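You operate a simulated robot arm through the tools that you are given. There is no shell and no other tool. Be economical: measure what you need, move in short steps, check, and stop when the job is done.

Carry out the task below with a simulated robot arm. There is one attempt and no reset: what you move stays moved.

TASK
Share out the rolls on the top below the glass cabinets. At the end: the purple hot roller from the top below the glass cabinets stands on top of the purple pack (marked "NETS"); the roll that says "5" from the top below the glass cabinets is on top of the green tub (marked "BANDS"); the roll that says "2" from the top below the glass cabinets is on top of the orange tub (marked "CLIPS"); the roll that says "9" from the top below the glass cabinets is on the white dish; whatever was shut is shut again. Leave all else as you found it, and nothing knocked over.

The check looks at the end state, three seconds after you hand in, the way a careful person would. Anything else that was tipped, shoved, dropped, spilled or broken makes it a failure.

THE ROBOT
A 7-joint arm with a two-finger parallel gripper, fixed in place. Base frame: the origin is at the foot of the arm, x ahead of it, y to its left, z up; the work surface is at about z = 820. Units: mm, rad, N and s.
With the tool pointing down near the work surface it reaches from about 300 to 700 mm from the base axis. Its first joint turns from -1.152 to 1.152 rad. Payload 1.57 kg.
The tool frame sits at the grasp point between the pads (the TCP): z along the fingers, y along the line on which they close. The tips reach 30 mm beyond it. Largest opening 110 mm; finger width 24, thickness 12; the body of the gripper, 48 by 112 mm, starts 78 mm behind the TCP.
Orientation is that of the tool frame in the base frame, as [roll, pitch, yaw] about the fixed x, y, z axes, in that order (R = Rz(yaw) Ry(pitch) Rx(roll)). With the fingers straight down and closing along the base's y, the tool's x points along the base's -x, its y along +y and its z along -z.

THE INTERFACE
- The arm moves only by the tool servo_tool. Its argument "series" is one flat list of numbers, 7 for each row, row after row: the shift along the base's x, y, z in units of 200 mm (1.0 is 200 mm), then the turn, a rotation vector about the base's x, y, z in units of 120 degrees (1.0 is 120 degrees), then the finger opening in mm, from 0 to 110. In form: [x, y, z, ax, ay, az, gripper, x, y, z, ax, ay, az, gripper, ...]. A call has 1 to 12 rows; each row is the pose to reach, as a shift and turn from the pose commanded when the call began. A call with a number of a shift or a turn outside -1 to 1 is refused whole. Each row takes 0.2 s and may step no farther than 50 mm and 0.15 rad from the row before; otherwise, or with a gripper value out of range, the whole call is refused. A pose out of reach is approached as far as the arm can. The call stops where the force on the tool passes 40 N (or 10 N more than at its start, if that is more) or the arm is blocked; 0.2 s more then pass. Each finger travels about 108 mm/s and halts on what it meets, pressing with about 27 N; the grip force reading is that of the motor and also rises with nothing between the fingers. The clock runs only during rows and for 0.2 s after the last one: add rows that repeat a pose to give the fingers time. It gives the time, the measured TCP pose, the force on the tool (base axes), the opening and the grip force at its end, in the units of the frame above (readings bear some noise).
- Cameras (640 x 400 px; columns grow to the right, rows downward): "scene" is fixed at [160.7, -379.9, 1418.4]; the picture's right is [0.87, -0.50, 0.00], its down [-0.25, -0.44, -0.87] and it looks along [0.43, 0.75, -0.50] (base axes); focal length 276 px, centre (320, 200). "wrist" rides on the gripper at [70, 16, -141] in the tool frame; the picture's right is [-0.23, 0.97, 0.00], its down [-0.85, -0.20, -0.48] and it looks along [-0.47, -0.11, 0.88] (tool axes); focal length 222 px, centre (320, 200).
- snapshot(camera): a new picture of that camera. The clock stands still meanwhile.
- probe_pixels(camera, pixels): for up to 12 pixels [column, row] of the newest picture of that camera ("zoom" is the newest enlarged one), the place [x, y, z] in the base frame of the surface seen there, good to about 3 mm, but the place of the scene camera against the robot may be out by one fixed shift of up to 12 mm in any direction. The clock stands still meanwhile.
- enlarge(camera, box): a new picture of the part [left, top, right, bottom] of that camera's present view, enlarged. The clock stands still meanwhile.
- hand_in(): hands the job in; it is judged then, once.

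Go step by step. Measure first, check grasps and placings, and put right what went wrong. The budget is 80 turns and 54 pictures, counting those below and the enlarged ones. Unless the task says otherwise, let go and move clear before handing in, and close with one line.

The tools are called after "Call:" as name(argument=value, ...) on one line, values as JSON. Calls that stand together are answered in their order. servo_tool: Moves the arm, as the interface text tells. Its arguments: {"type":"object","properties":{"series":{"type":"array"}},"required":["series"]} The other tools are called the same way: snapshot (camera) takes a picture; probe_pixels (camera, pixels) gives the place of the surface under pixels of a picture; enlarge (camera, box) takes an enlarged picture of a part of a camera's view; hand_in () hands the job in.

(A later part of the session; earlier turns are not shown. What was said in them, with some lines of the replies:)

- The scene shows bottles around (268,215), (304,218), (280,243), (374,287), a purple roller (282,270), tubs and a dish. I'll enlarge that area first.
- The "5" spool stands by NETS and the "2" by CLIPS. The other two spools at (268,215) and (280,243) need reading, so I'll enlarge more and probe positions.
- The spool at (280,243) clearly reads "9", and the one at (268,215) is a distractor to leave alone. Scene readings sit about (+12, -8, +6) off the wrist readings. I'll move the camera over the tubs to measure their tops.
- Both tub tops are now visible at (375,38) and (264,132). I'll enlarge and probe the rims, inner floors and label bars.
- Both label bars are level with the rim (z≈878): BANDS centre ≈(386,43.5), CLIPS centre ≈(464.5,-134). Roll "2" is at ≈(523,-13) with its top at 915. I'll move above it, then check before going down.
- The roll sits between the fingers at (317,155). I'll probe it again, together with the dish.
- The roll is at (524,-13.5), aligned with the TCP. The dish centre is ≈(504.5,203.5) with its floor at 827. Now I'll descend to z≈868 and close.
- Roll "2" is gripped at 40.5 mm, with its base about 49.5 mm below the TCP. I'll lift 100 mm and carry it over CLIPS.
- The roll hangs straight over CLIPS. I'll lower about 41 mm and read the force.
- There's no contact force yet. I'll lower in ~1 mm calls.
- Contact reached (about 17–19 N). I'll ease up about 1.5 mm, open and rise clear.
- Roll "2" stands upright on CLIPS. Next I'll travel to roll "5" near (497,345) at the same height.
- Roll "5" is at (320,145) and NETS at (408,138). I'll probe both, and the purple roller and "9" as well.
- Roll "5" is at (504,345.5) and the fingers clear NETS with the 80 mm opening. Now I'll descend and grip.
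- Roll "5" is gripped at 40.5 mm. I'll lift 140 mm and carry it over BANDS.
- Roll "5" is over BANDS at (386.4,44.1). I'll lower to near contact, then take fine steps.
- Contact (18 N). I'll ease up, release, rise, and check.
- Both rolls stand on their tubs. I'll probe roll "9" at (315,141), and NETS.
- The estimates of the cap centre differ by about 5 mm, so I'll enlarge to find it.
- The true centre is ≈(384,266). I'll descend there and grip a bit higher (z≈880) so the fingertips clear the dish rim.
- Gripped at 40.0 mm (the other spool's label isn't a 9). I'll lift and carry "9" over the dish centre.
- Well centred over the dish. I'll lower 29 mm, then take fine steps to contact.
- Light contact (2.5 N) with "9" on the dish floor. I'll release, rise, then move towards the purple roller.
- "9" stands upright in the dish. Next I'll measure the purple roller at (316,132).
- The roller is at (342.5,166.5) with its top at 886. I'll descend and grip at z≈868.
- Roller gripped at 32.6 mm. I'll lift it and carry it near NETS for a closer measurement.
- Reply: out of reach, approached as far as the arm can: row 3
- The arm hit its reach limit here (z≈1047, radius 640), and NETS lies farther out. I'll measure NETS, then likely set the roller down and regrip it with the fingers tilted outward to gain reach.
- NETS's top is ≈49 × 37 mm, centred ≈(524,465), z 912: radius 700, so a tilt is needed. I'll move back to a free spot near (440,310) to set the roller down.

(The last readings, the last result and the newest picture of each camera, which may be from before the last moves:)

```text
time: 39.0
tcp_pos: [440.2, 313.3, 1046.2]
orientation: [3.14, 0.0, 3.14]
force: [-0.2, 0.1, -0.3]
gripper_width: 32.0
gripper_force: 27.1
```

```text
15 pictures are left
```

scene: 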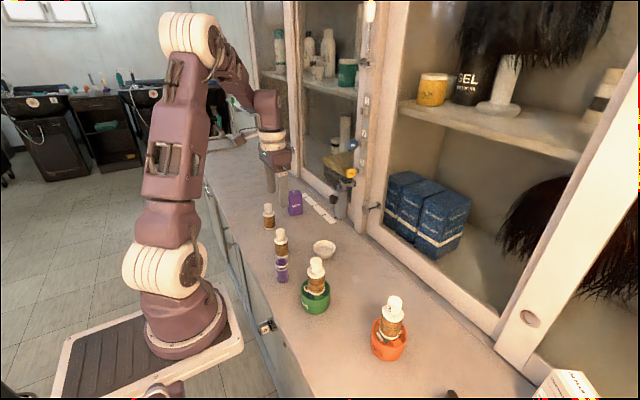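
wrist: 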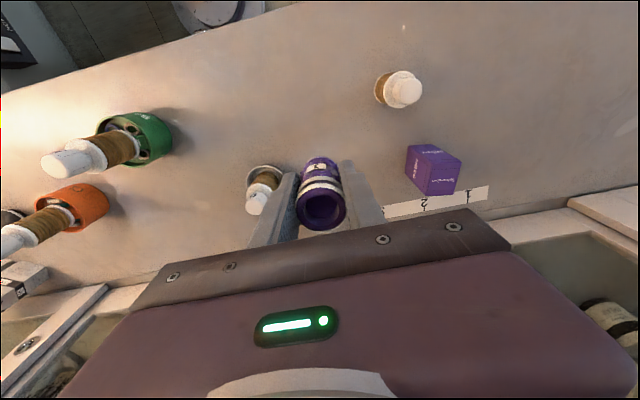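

The spot at (440,313) is free. I'll lower the roller 178 mm, then take fine steps to contact.

Call:
servo_tool(series=[0, 0, -0.22, 0, 0, 0, 16, 0, 0, -0.44, 0, 0, 0, 16, 0, 0, -0.66, 0, 0, 0, 16, 0, 0, -0.85, 0, 0, 0, 16, 0, 0, -0.885, 0, 0, 0, 16, 0, 0, -0.885, 0, 0, 0, 16])

Call:
servo_tool(series=[0, 0, -0.006, 0, 0, 0, 16])

Call:
servo_tool(series=[0, 0, -0.006, 0, 0, 0, 16])

```text
time: 40.4
tcp_pos: [439.2, 314.9, 870.8]
orientation: [-3.141, -0.001, -3.141]
force: [0.4, -0.2, -0.7]
gripper_width: 31.7
gripper_force: 27.1
```

```text
time: 40.8
tcp_pos: [440.5, 313.9, 868.7]
orientation: [-3.141, 0.0, -3.141]
force: [-0.6, 0.6, -0.9]
gripper_width: 31.8
gripper_force: 26.9
```

```text
time: 41.2
tcp_pos: [440.0, 315.2, 866.5]
orientation: [-3.141, 0.002, 3.141]
force: [0.6, 0.4, 0.2]
gripper_width: 32.0
gripper_force: 27.1
```

Call:
servo_tool(series=[0, 0, -0.005, 0, 0, 0, 16])

```text
time: 41.6
tcp_pos: [440.8, 314.2, 866.6]
orientation: [-3.141, 0.004, -3.142]
force: [-3.3, -2.2, 16.3]
gripper_width: 32.2
gripper_force: 27.6
```

Contact (16 N). I'll open, then tilt the tool ~0.42 rad about base y (fingers pointing outward) around the roller and look.

Call:
servo_tool(series=[0, 0, 0.007, 0, 0, 0, 16, 0, 0, 0.007, 0, 0, 0, 40, 0, 0, 0.007, 0, 0, 0, 60, 0, 0, 0.007, 0, 0, 0, 80, 0, 0, 0.007, 0, 0, 0, 80, 0, 0, 0.007, 0, -0.05, 0, 80, 0, 0, 0.007, 0, -0.1, 0, 80, 0, 0, 0.007, 0, -0.15, 0, 80, 0, 0, 0.007, 0, -0.2, 0, 80, 0, 0, 0.007, 0, -0.2, 0, 80])

Call:
snapshot(camera="wrist")

Call:
snapshot(camera="scene")

```text
time: 43.8
tcp_pos: [458.4, 315.6, 874.2]
orientation: [-3.125, 0.41, 3.139]
force: [0.7, 0.0, 0.5]
gripper_width: 79.7
gripper_force: 0.0
out of reach, approached as far as the arm can: row 8, 9, 10
```

```text
14 pictures are left
```

wrist: 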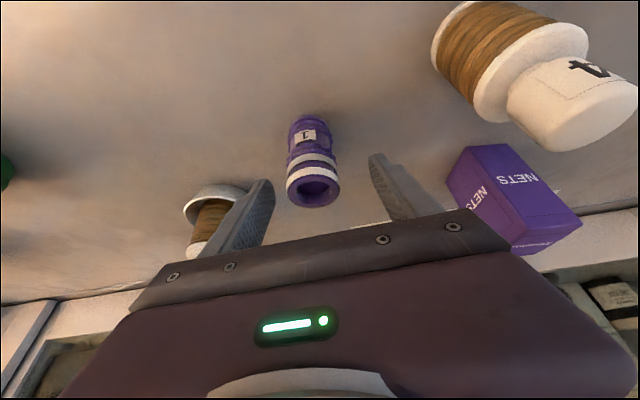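

```text
13 pictures are left
```

scene: 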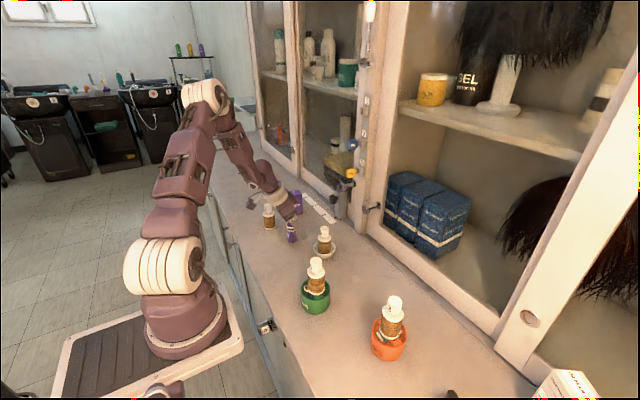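

With this tilt the arm couldn't hold x=440 (it ended at 458, tilt 0.41), so tilting needs a larger radius. Nothing was touched. I'll go back to vertical and then move the roller farther out.

Call:
servo_tool(series=[0, 0, 0, 0, 0.05, 0, 80, 0, 0, 0, 0, 0.1, 0, 80, 0, 0, 0, 0, 0.15, 0, 80, 0, 0, 0, 0, 0.2, 0, 80, 0, 0, 0, 0, 0.2, 0, 80])

Call:
snapshot(camera="wrist")

Call:
probe_pixels(camera="wrist", pixels=[[320, 210], [310, 190], [330, 190]])

```text
time: 45.0
tcp_pos: [459.9, 314.8, 875.2]
orientation: [3.141, 0.0, 3.142]
force: [0.0, -0.4, -0.1]
gripper_width: 80.1
gripper_force: 0.0
```

```text
12 pictures are left
```

wrist: 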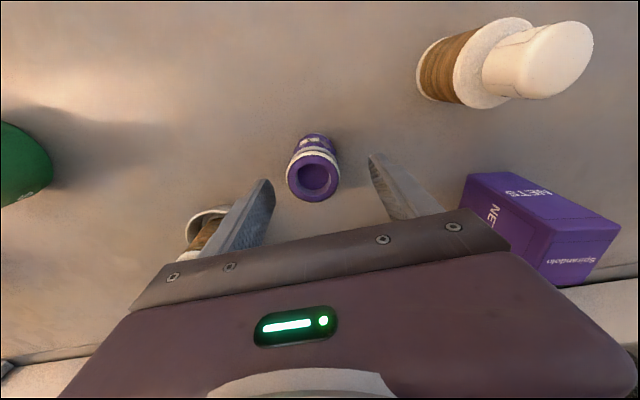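

```text
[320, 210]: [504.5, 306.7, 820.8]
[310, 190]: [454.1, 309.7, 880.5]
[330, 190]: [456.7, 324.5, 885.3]
```

The commanded pose was clamped to (460,315,875). The roller is still upright at ≈(441,314). I'll shift back 19 mm, drop 8 mm and grip vertically.

Call:
servo_tool(series=[-0.05, 0, 0, 0, 0, 0, 80, -0.095, 0, -0.02, 0, 0, 0, 80, -0.095, 0, -0.037, 0, 0, 0, 80, -0.095, 0, -0.037, 0, 0, 0, 60, -0.095, 0, -0.037, 0, 0, 0, 45, -0.095, 0, -0.037, 0, 0, 0, 30, -0.095, 0, -0.037, 0, 0, 0, 22, -0.095, 0, -0.037, 0, 0, 0, 16, -0.095, 0, -0.037, 0, 0, 0, 16])

Call:
servo_tool(series=[0, 0, 0.1, 0, 0, 0, 16, 0, 0, 0.15, 0, 0, 0, 16, 0.15, 0.08, 0.15, 0, 0, 0, 16, 0.3, 0.15, 0.15, 0, 0, 0, 16, 0.3, 0.15, 0.02, 0, 0, 0, 16, 0.3, 0.15, 0.02, 0, 0, 0, 16])

Call:
servo_tool(series=[0, 0, -0.01, 0, 0, 0, 16])

Call:
servo_tool(series=[0, 0, -0.006, 0, 0, 0, 16])

```text
time: 47.0
tcp_pos: [440.4, 314.9, 866.6]
orientation: [-3.141, 0.001, -3.14]
force: [0.8, 1.3, -0.3]
gripper_width: 31.9
gripper_force: 27.3
```

```text
time: 48.4
tcp_pos: [499.1, 344.9, 870.2]
orientation: [-3.142, 0.001, -3.14]
force: [-0.4, -0.3, -0.9]
gripper_width: 31.8
gripper_force: 27.0
```

```text
time: 48.8
tcp_pos: [500.3, 344.6, 868.3]
orientation: [3.141, 0.0, -3.141]
force: [-0.4, 0.3, -0.5]
gripper_width: 32.1
gripper_force: 27.2
```

```text
time: 49.2
tcp_pos: [499.3, 343.2, 867.7]
orientation: [3.141, 0.0, 3.139]
force: [-0.2, -0.2, -0.8]
gripper_width: 31.8
gripper_force: 26.5
```

Call:
servo_tool(series=[0, 0, -0.005, 0, 0, 0, 16])

```text
time: 49.6
tcp_pos: [499.7, 344.8, 867.6]
orientation: [3.142, 0.002, 3.141]
force: [-1.0, -0.8, 5.1]
gripper_width: 31.6
gripper_force: 27.4
```

Contact (5 N) at (500,345). I'll open and tilt 0.42 rad here.

Call:
servo_tool(series=[0, 0, 0, 0, 0, 0, 40, 0, 0, 0, 0, 0, 0, 60, 0, 0, 0, 0, 0, 0, 80, 0, 0, 0, 0, 0, 0, 80, 0, 0, 0.01, 0, -0.05, 0, 80, 0, 0, 0.01, 0, -0.1, 0, 80, 0, 0, 0.01, 0, -0.15, 0, 80, 0, 0, 0.01, 0, -0.2, 0, 80, 0, 0, 0.01, 0, -0.2, 0, 80])

Call:
snapshot(camera="wrist")

```text
time: 51.6
tcp_pos: [499.1, 344.2, 870.5]
orientation: [3.141, 0.419, -3.14]
force: [0.5, 0.5, 1.1]
gripper_width: 80.0
gripper_force: 0.0
```

```text
11 pictures are left
```

wrist: 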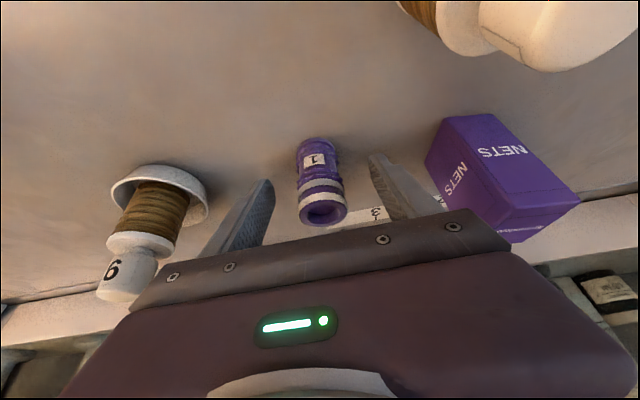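

The tilt is fully reached and the roller stands between the fingers at (322,185). I'll grip, lift 115 mm and check.

Call:
servo_tool(series=[0, 0, 0, 0, 0, 0, 60, 0, 0, 0, 0, 0, 0, 45, 0, 0, 0, 0, 0, 0, 30, 0, 0, 0, 0, 0, 0, 22, 0, 0, 0, 0, 0, 0, 16, 0, 0, 0, 0, 0, 0, 16, 0, 0, 0.2, 0, 0, 0, 16, 0, 0, 0.4, 0, 0, 0, 16, 0, 0, 0.575, 0, 0, 0, 16, 0, 0, 0.575, 0, 0, 0, 16])

Call:
enlarge(camera="scene", box=[250, 160, 362, 240])

```text
time: 53.8
tcp_pos: [501.3, 344.3, 984.1]
orientation: [3.14, 0.419, -3.141]
force: [0.5, -1.0, -0.2]
gripper_width: 31.9
gripper_force: 27.0
```

```text
5.00 times, centred on (306, 200) of scene
```

zoom: 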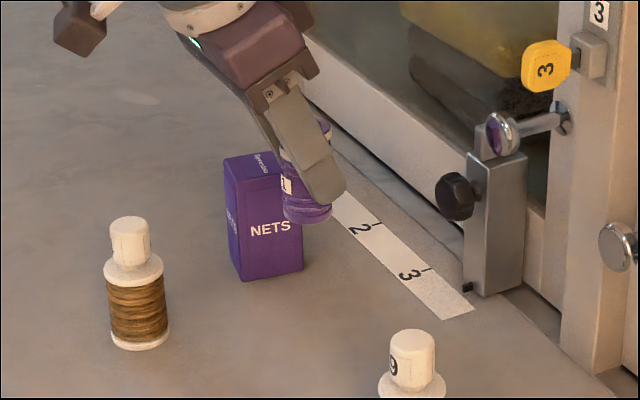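

The roller hangs upright, its bottom ≈22 mm above the height of NETS's top. I'll move over NETS at (521,464).

Call:
servo_tool(series=[0.035, 0.2, 0, 0, 0, 0, 16, 0.07, 0.4, 0, 0, 0, 0, 16, 0.105, 0.6, 0, 0, 0, 0, 16, 0.105, 0.6, 0, 0, 0, 0, 16])

Call:
snapshot(camera="wrist")

Call:
enlarge(camera="scene", box=[250, 150, 362, 230])

```text
time: 54.8
tcp_pos: [519.6, 459.8, 982.8]
orientation: [-3.141, 0.419, -3.141]
force: [-0.4, 0.2, -0.1]
gripper_width: 32.2
gripper_force: 26.7
```

```text
9 pictures are left
```

wrist: 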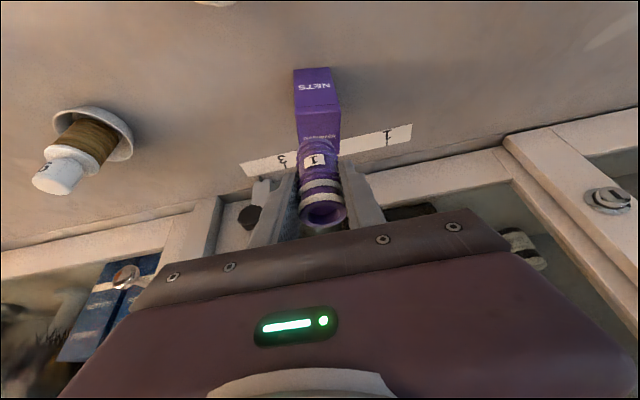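

```text
5.00 times, centred on (306, 190) of scene
```

zoom: 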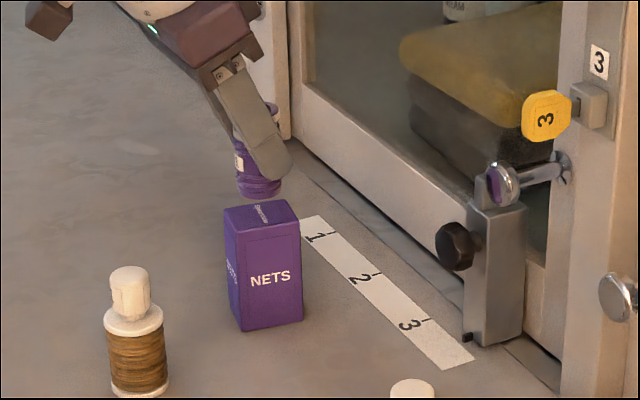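

Nearly over NETS; y reads 459.8. I'll hold to settle and probe NETS's visible top edge at (298–340,112–135).

Call:
servo_tool(series=[0, 0, 0, 0, 0, 0, 16, 0, 0, 0, 0, 0, 0, 16])

Call:
probe_pixels(camera="wrist", pixels=[[299, 120], [318, 118], [338, 115], [303, 135], [338, 132], [320, 130], [314, 160], [330, 183]])

Call:
enlarge(camera="wrist", box=[260, 60, 388, 140])

```text
time: 55.4
tcp_pos: [518.5, 460.5, 981.6]
orientation: [-3.142, 0.418, 3.141]
force: [-0.1, -0.2, -0.9]
gripper_width: 31.8
gripper_force: 27.0
```

```text
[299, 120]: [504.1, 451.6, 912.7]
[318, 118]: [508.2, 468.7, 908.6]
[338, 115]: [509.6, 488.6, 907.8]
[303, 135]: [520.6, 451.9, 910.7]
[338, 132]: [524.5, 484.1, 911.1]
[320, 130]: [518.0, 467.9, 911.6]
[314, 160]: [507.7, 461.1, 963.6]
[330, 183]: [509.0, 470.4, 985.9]
```

```text
5.00 times, centred on (324, 100) of wrist
```

zoom: 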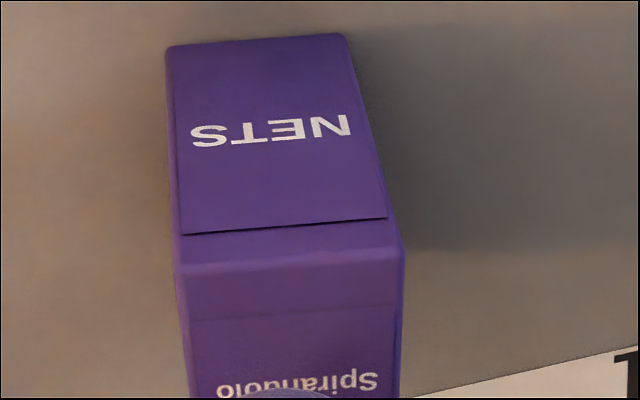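

NETS's top spans x≈501–548, y≈451–485 (centre y≈467); the roller is at ≈(523,461). I'll shift +6 mm in y, then lower to just above contact.

Call:
servo_tool(series=[0, 0.03, 0, 0, 0, 0, 16, 0, 0.03, -0.04, 0, 0, 0, 16, 0, 0.03, -0.08, 0, 0, 0, 16, 0, 0.03, -0.08, 0, 0, 0, 16])

Call:
enlarge(camera="scene", box=[264, 160, 328, 220])

```text
time: 56.4
tcp_pos: [522.6, 470.4, 967.0]
orientation: [-3.14, 0.42, -3.141]
force: [0.1, 0.5, 0.1]
gripper_width: 32.0
gripper_force: 26.8
```

```text
6.67 times, centred on (296, 190) of scene
```

zoom: 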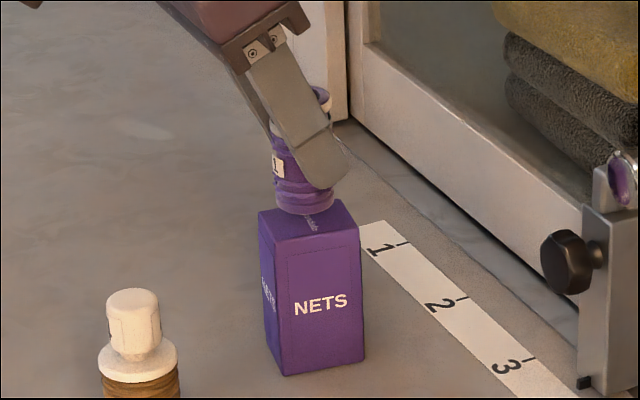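

Now it reads (522.6,470.4), so the earlier reading was limited by reach. I'll shift (-2,-3.5) and lower 3 mm, then take fine steps.

Call:
servo_tool(series=[-0.01, -0.0175, 0, 0, 0, 0, 16, -0.01, -0.0175, -0.015, 0, 0, 0, 16, -0.01, -0.0175, -0.015, 0, 0, 0, 16])

Call:
servo_tool(series=[0, 0, -0.006, 0, 0, 0, 16])

Call:
servo_tool(series=[0, 0, -0.006, 0, 0, 0, 16])

```text
time: 57.2
tcp_pos: [520.4, 466.1, 964.5]
orientation: [-3.141, 0.419, 3.138]
force: [-0.6, 0.4, -0.9]
gripper_width: 31.6
gripper_force: 27.1
```

```text
time: 57.6
tcp_pos: [519.6, 467.3, 964.7]
orientation: [3.141, 0.419, -3.141]
force: [0.8, 0.1, -0.5]
gripper_width: 32.0
gripper_force: 26.9
```

```text
time: 58.0
tcp_pos: [518.3, 467.3, 962.2]
orientation: [-3.141, 0.419, -3.14]
force: [0.0, 0.0, -0.7]
gripper_width: 31.8
gripper_force: 27.6
```

Call:
servo_tool(series=[0, 0, -0.005, 0, 0, 0, 16])

Call:
servo_tool(series=[0, 0, -0.004, 0, 0, 0, 16])

Call:
enlarge(camera="scene", box=[264, 160, 328, 220])

```text
time: 58.4
tcp_pos: [519.0, 467.6, 962.1]
orientation: [-3.14, 0.419, -3.14]
force: [0.9, -0.5, -0.6]
gripper_width: 32.2
gripper_force: 26.7
```

```text
time: 58.8
tcp_pos: [519.4, 467.3, 960.1]
orientation: [-3.14, 0.419, -3.14]
force: [0.1, 0.8, -0.6]
gripper_width: 32.0
gripper_force: 26.9
```

```text
6.67 times, centred on (296, 190) of scene
```

zoom: 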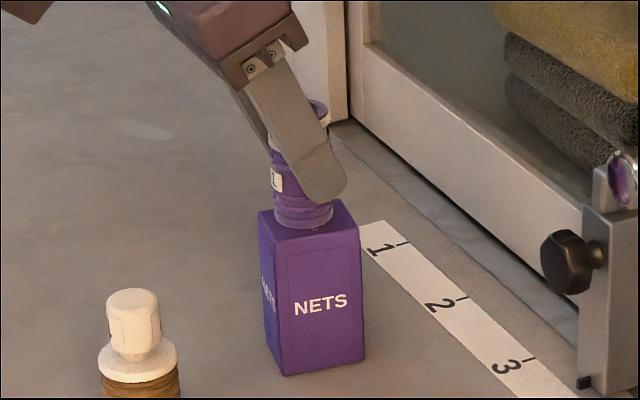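

Almost touching and well centred. Continuing down in ~1 mm steps.

Call:
servo_tool(series=[0, 0, -0.005, 0, 0, 0, 16])

Call:
servo_tool(series=[0, 0, -0.004, 0, 0, 0, 16])

```text
time: 59.2
tcp_pos: [518.5, 467.3, 959.5]
orientation: [-3.141, 0.417, -3.141]
force: [0.2, -0.6, -0.3]
gripper_width: 31.8
gripper_force: 26.7
```

```text
time: 59.6
tcp_pos: [519.4, 467.6, 958.7]
orientation: [-3.141, 0.418, 3.139]
force: [0.1, -1.5, 0.2]
gripper_width: 32.1
gripper_force: 26.9
```

Call:
servo_tool(series=[0, 0, -0.004, 0, 0, 0, 16])

```text
time: 60.0
tcp_pos: [520.0, 467.6, 959.8]
orientation: [3.139, 0.421, 3.138]
force: [-2.6, -0.4, 6.3]
gripper_width: 32.1
gripper_force: 27.6
```

Contact (6 N). I'll open and retreat along the tool axis.

Call:
servo_tool(series=[0, 0, 0, 0, 0, 0, 36, 0, 0, 0, 0, 0, 0, 50, 0, 0, 0, 0, 0, 0, 70, 0, 0, 0, 0, 0, 0, 70, -0.06, 0, 0.13, 0, 0, 0, 70, -0.14, 0, 0.3, 0, 0, 0, 70, -0.23, 0, 0.5, 0, 0, 0, 70, -0.35, -0.1, 0.65, 0, 0, 0, 70])

Call:
snapshot(camera="scene")

Call:
snapshot(camera="wrist")

```text
time: 61.8
tcp_pos: [447.0, 446.4, 1089.8]
orientation: [-3.141, 0.42, -3.141]
force: [-0.6, -1.1, -0.9]
gripper_width: 69.5
gripper_force: 0.1
```

```text
4 pictures are left
```

scene: 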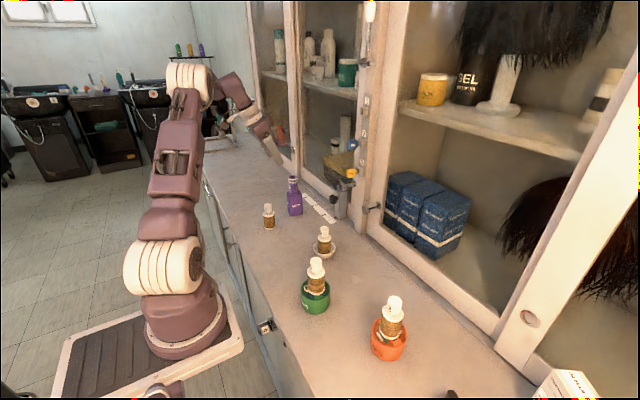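

```text
3 pictures are left
```

wrist: 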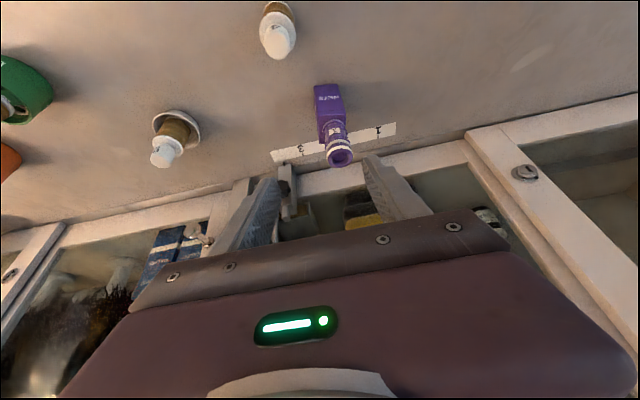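

The roller stands on NETS. One last close check before handing in.

Call:
enlarge(camera="scene", box=[256, 165, 352, 245])

Call:
enlarge(camera="scene", box=[270, 225, 430, 365])

```text
5.00 times, centred on (304, 205) of scene
```

zoom: 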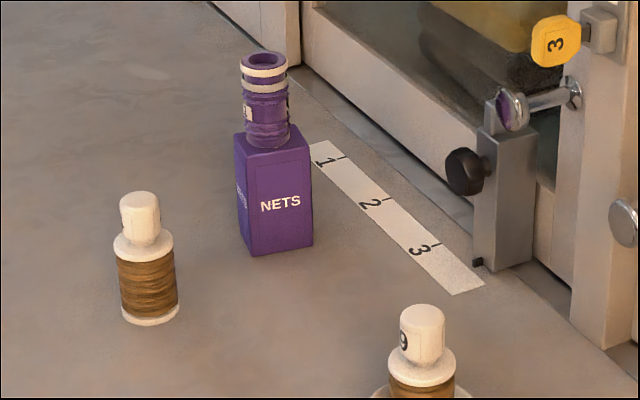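

```text
2.86 times, centred on (350, 295) of scene
```

zoom: 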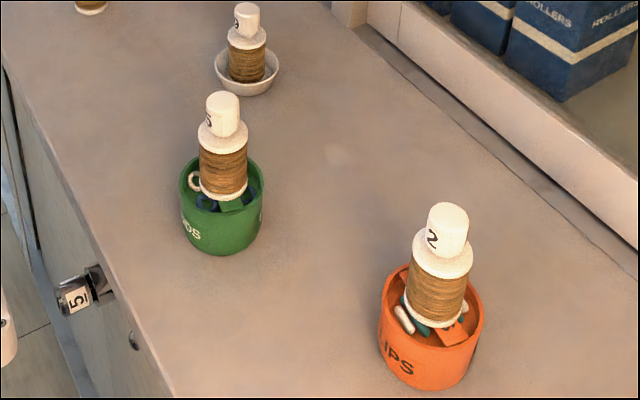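

All four items stand upright in their places, nothing else has moved, and the gripper is clear. I'm handing in.

Call:
hand_in()

```text
The job is handed in.
```

The job is handed in: the purple roller stands on NETS, roll "5" on BANDS, roll "2" on CLIPS and roll "9" on the white dish; I opened nothing, and the last pictures show nothing else moved or knocked over.
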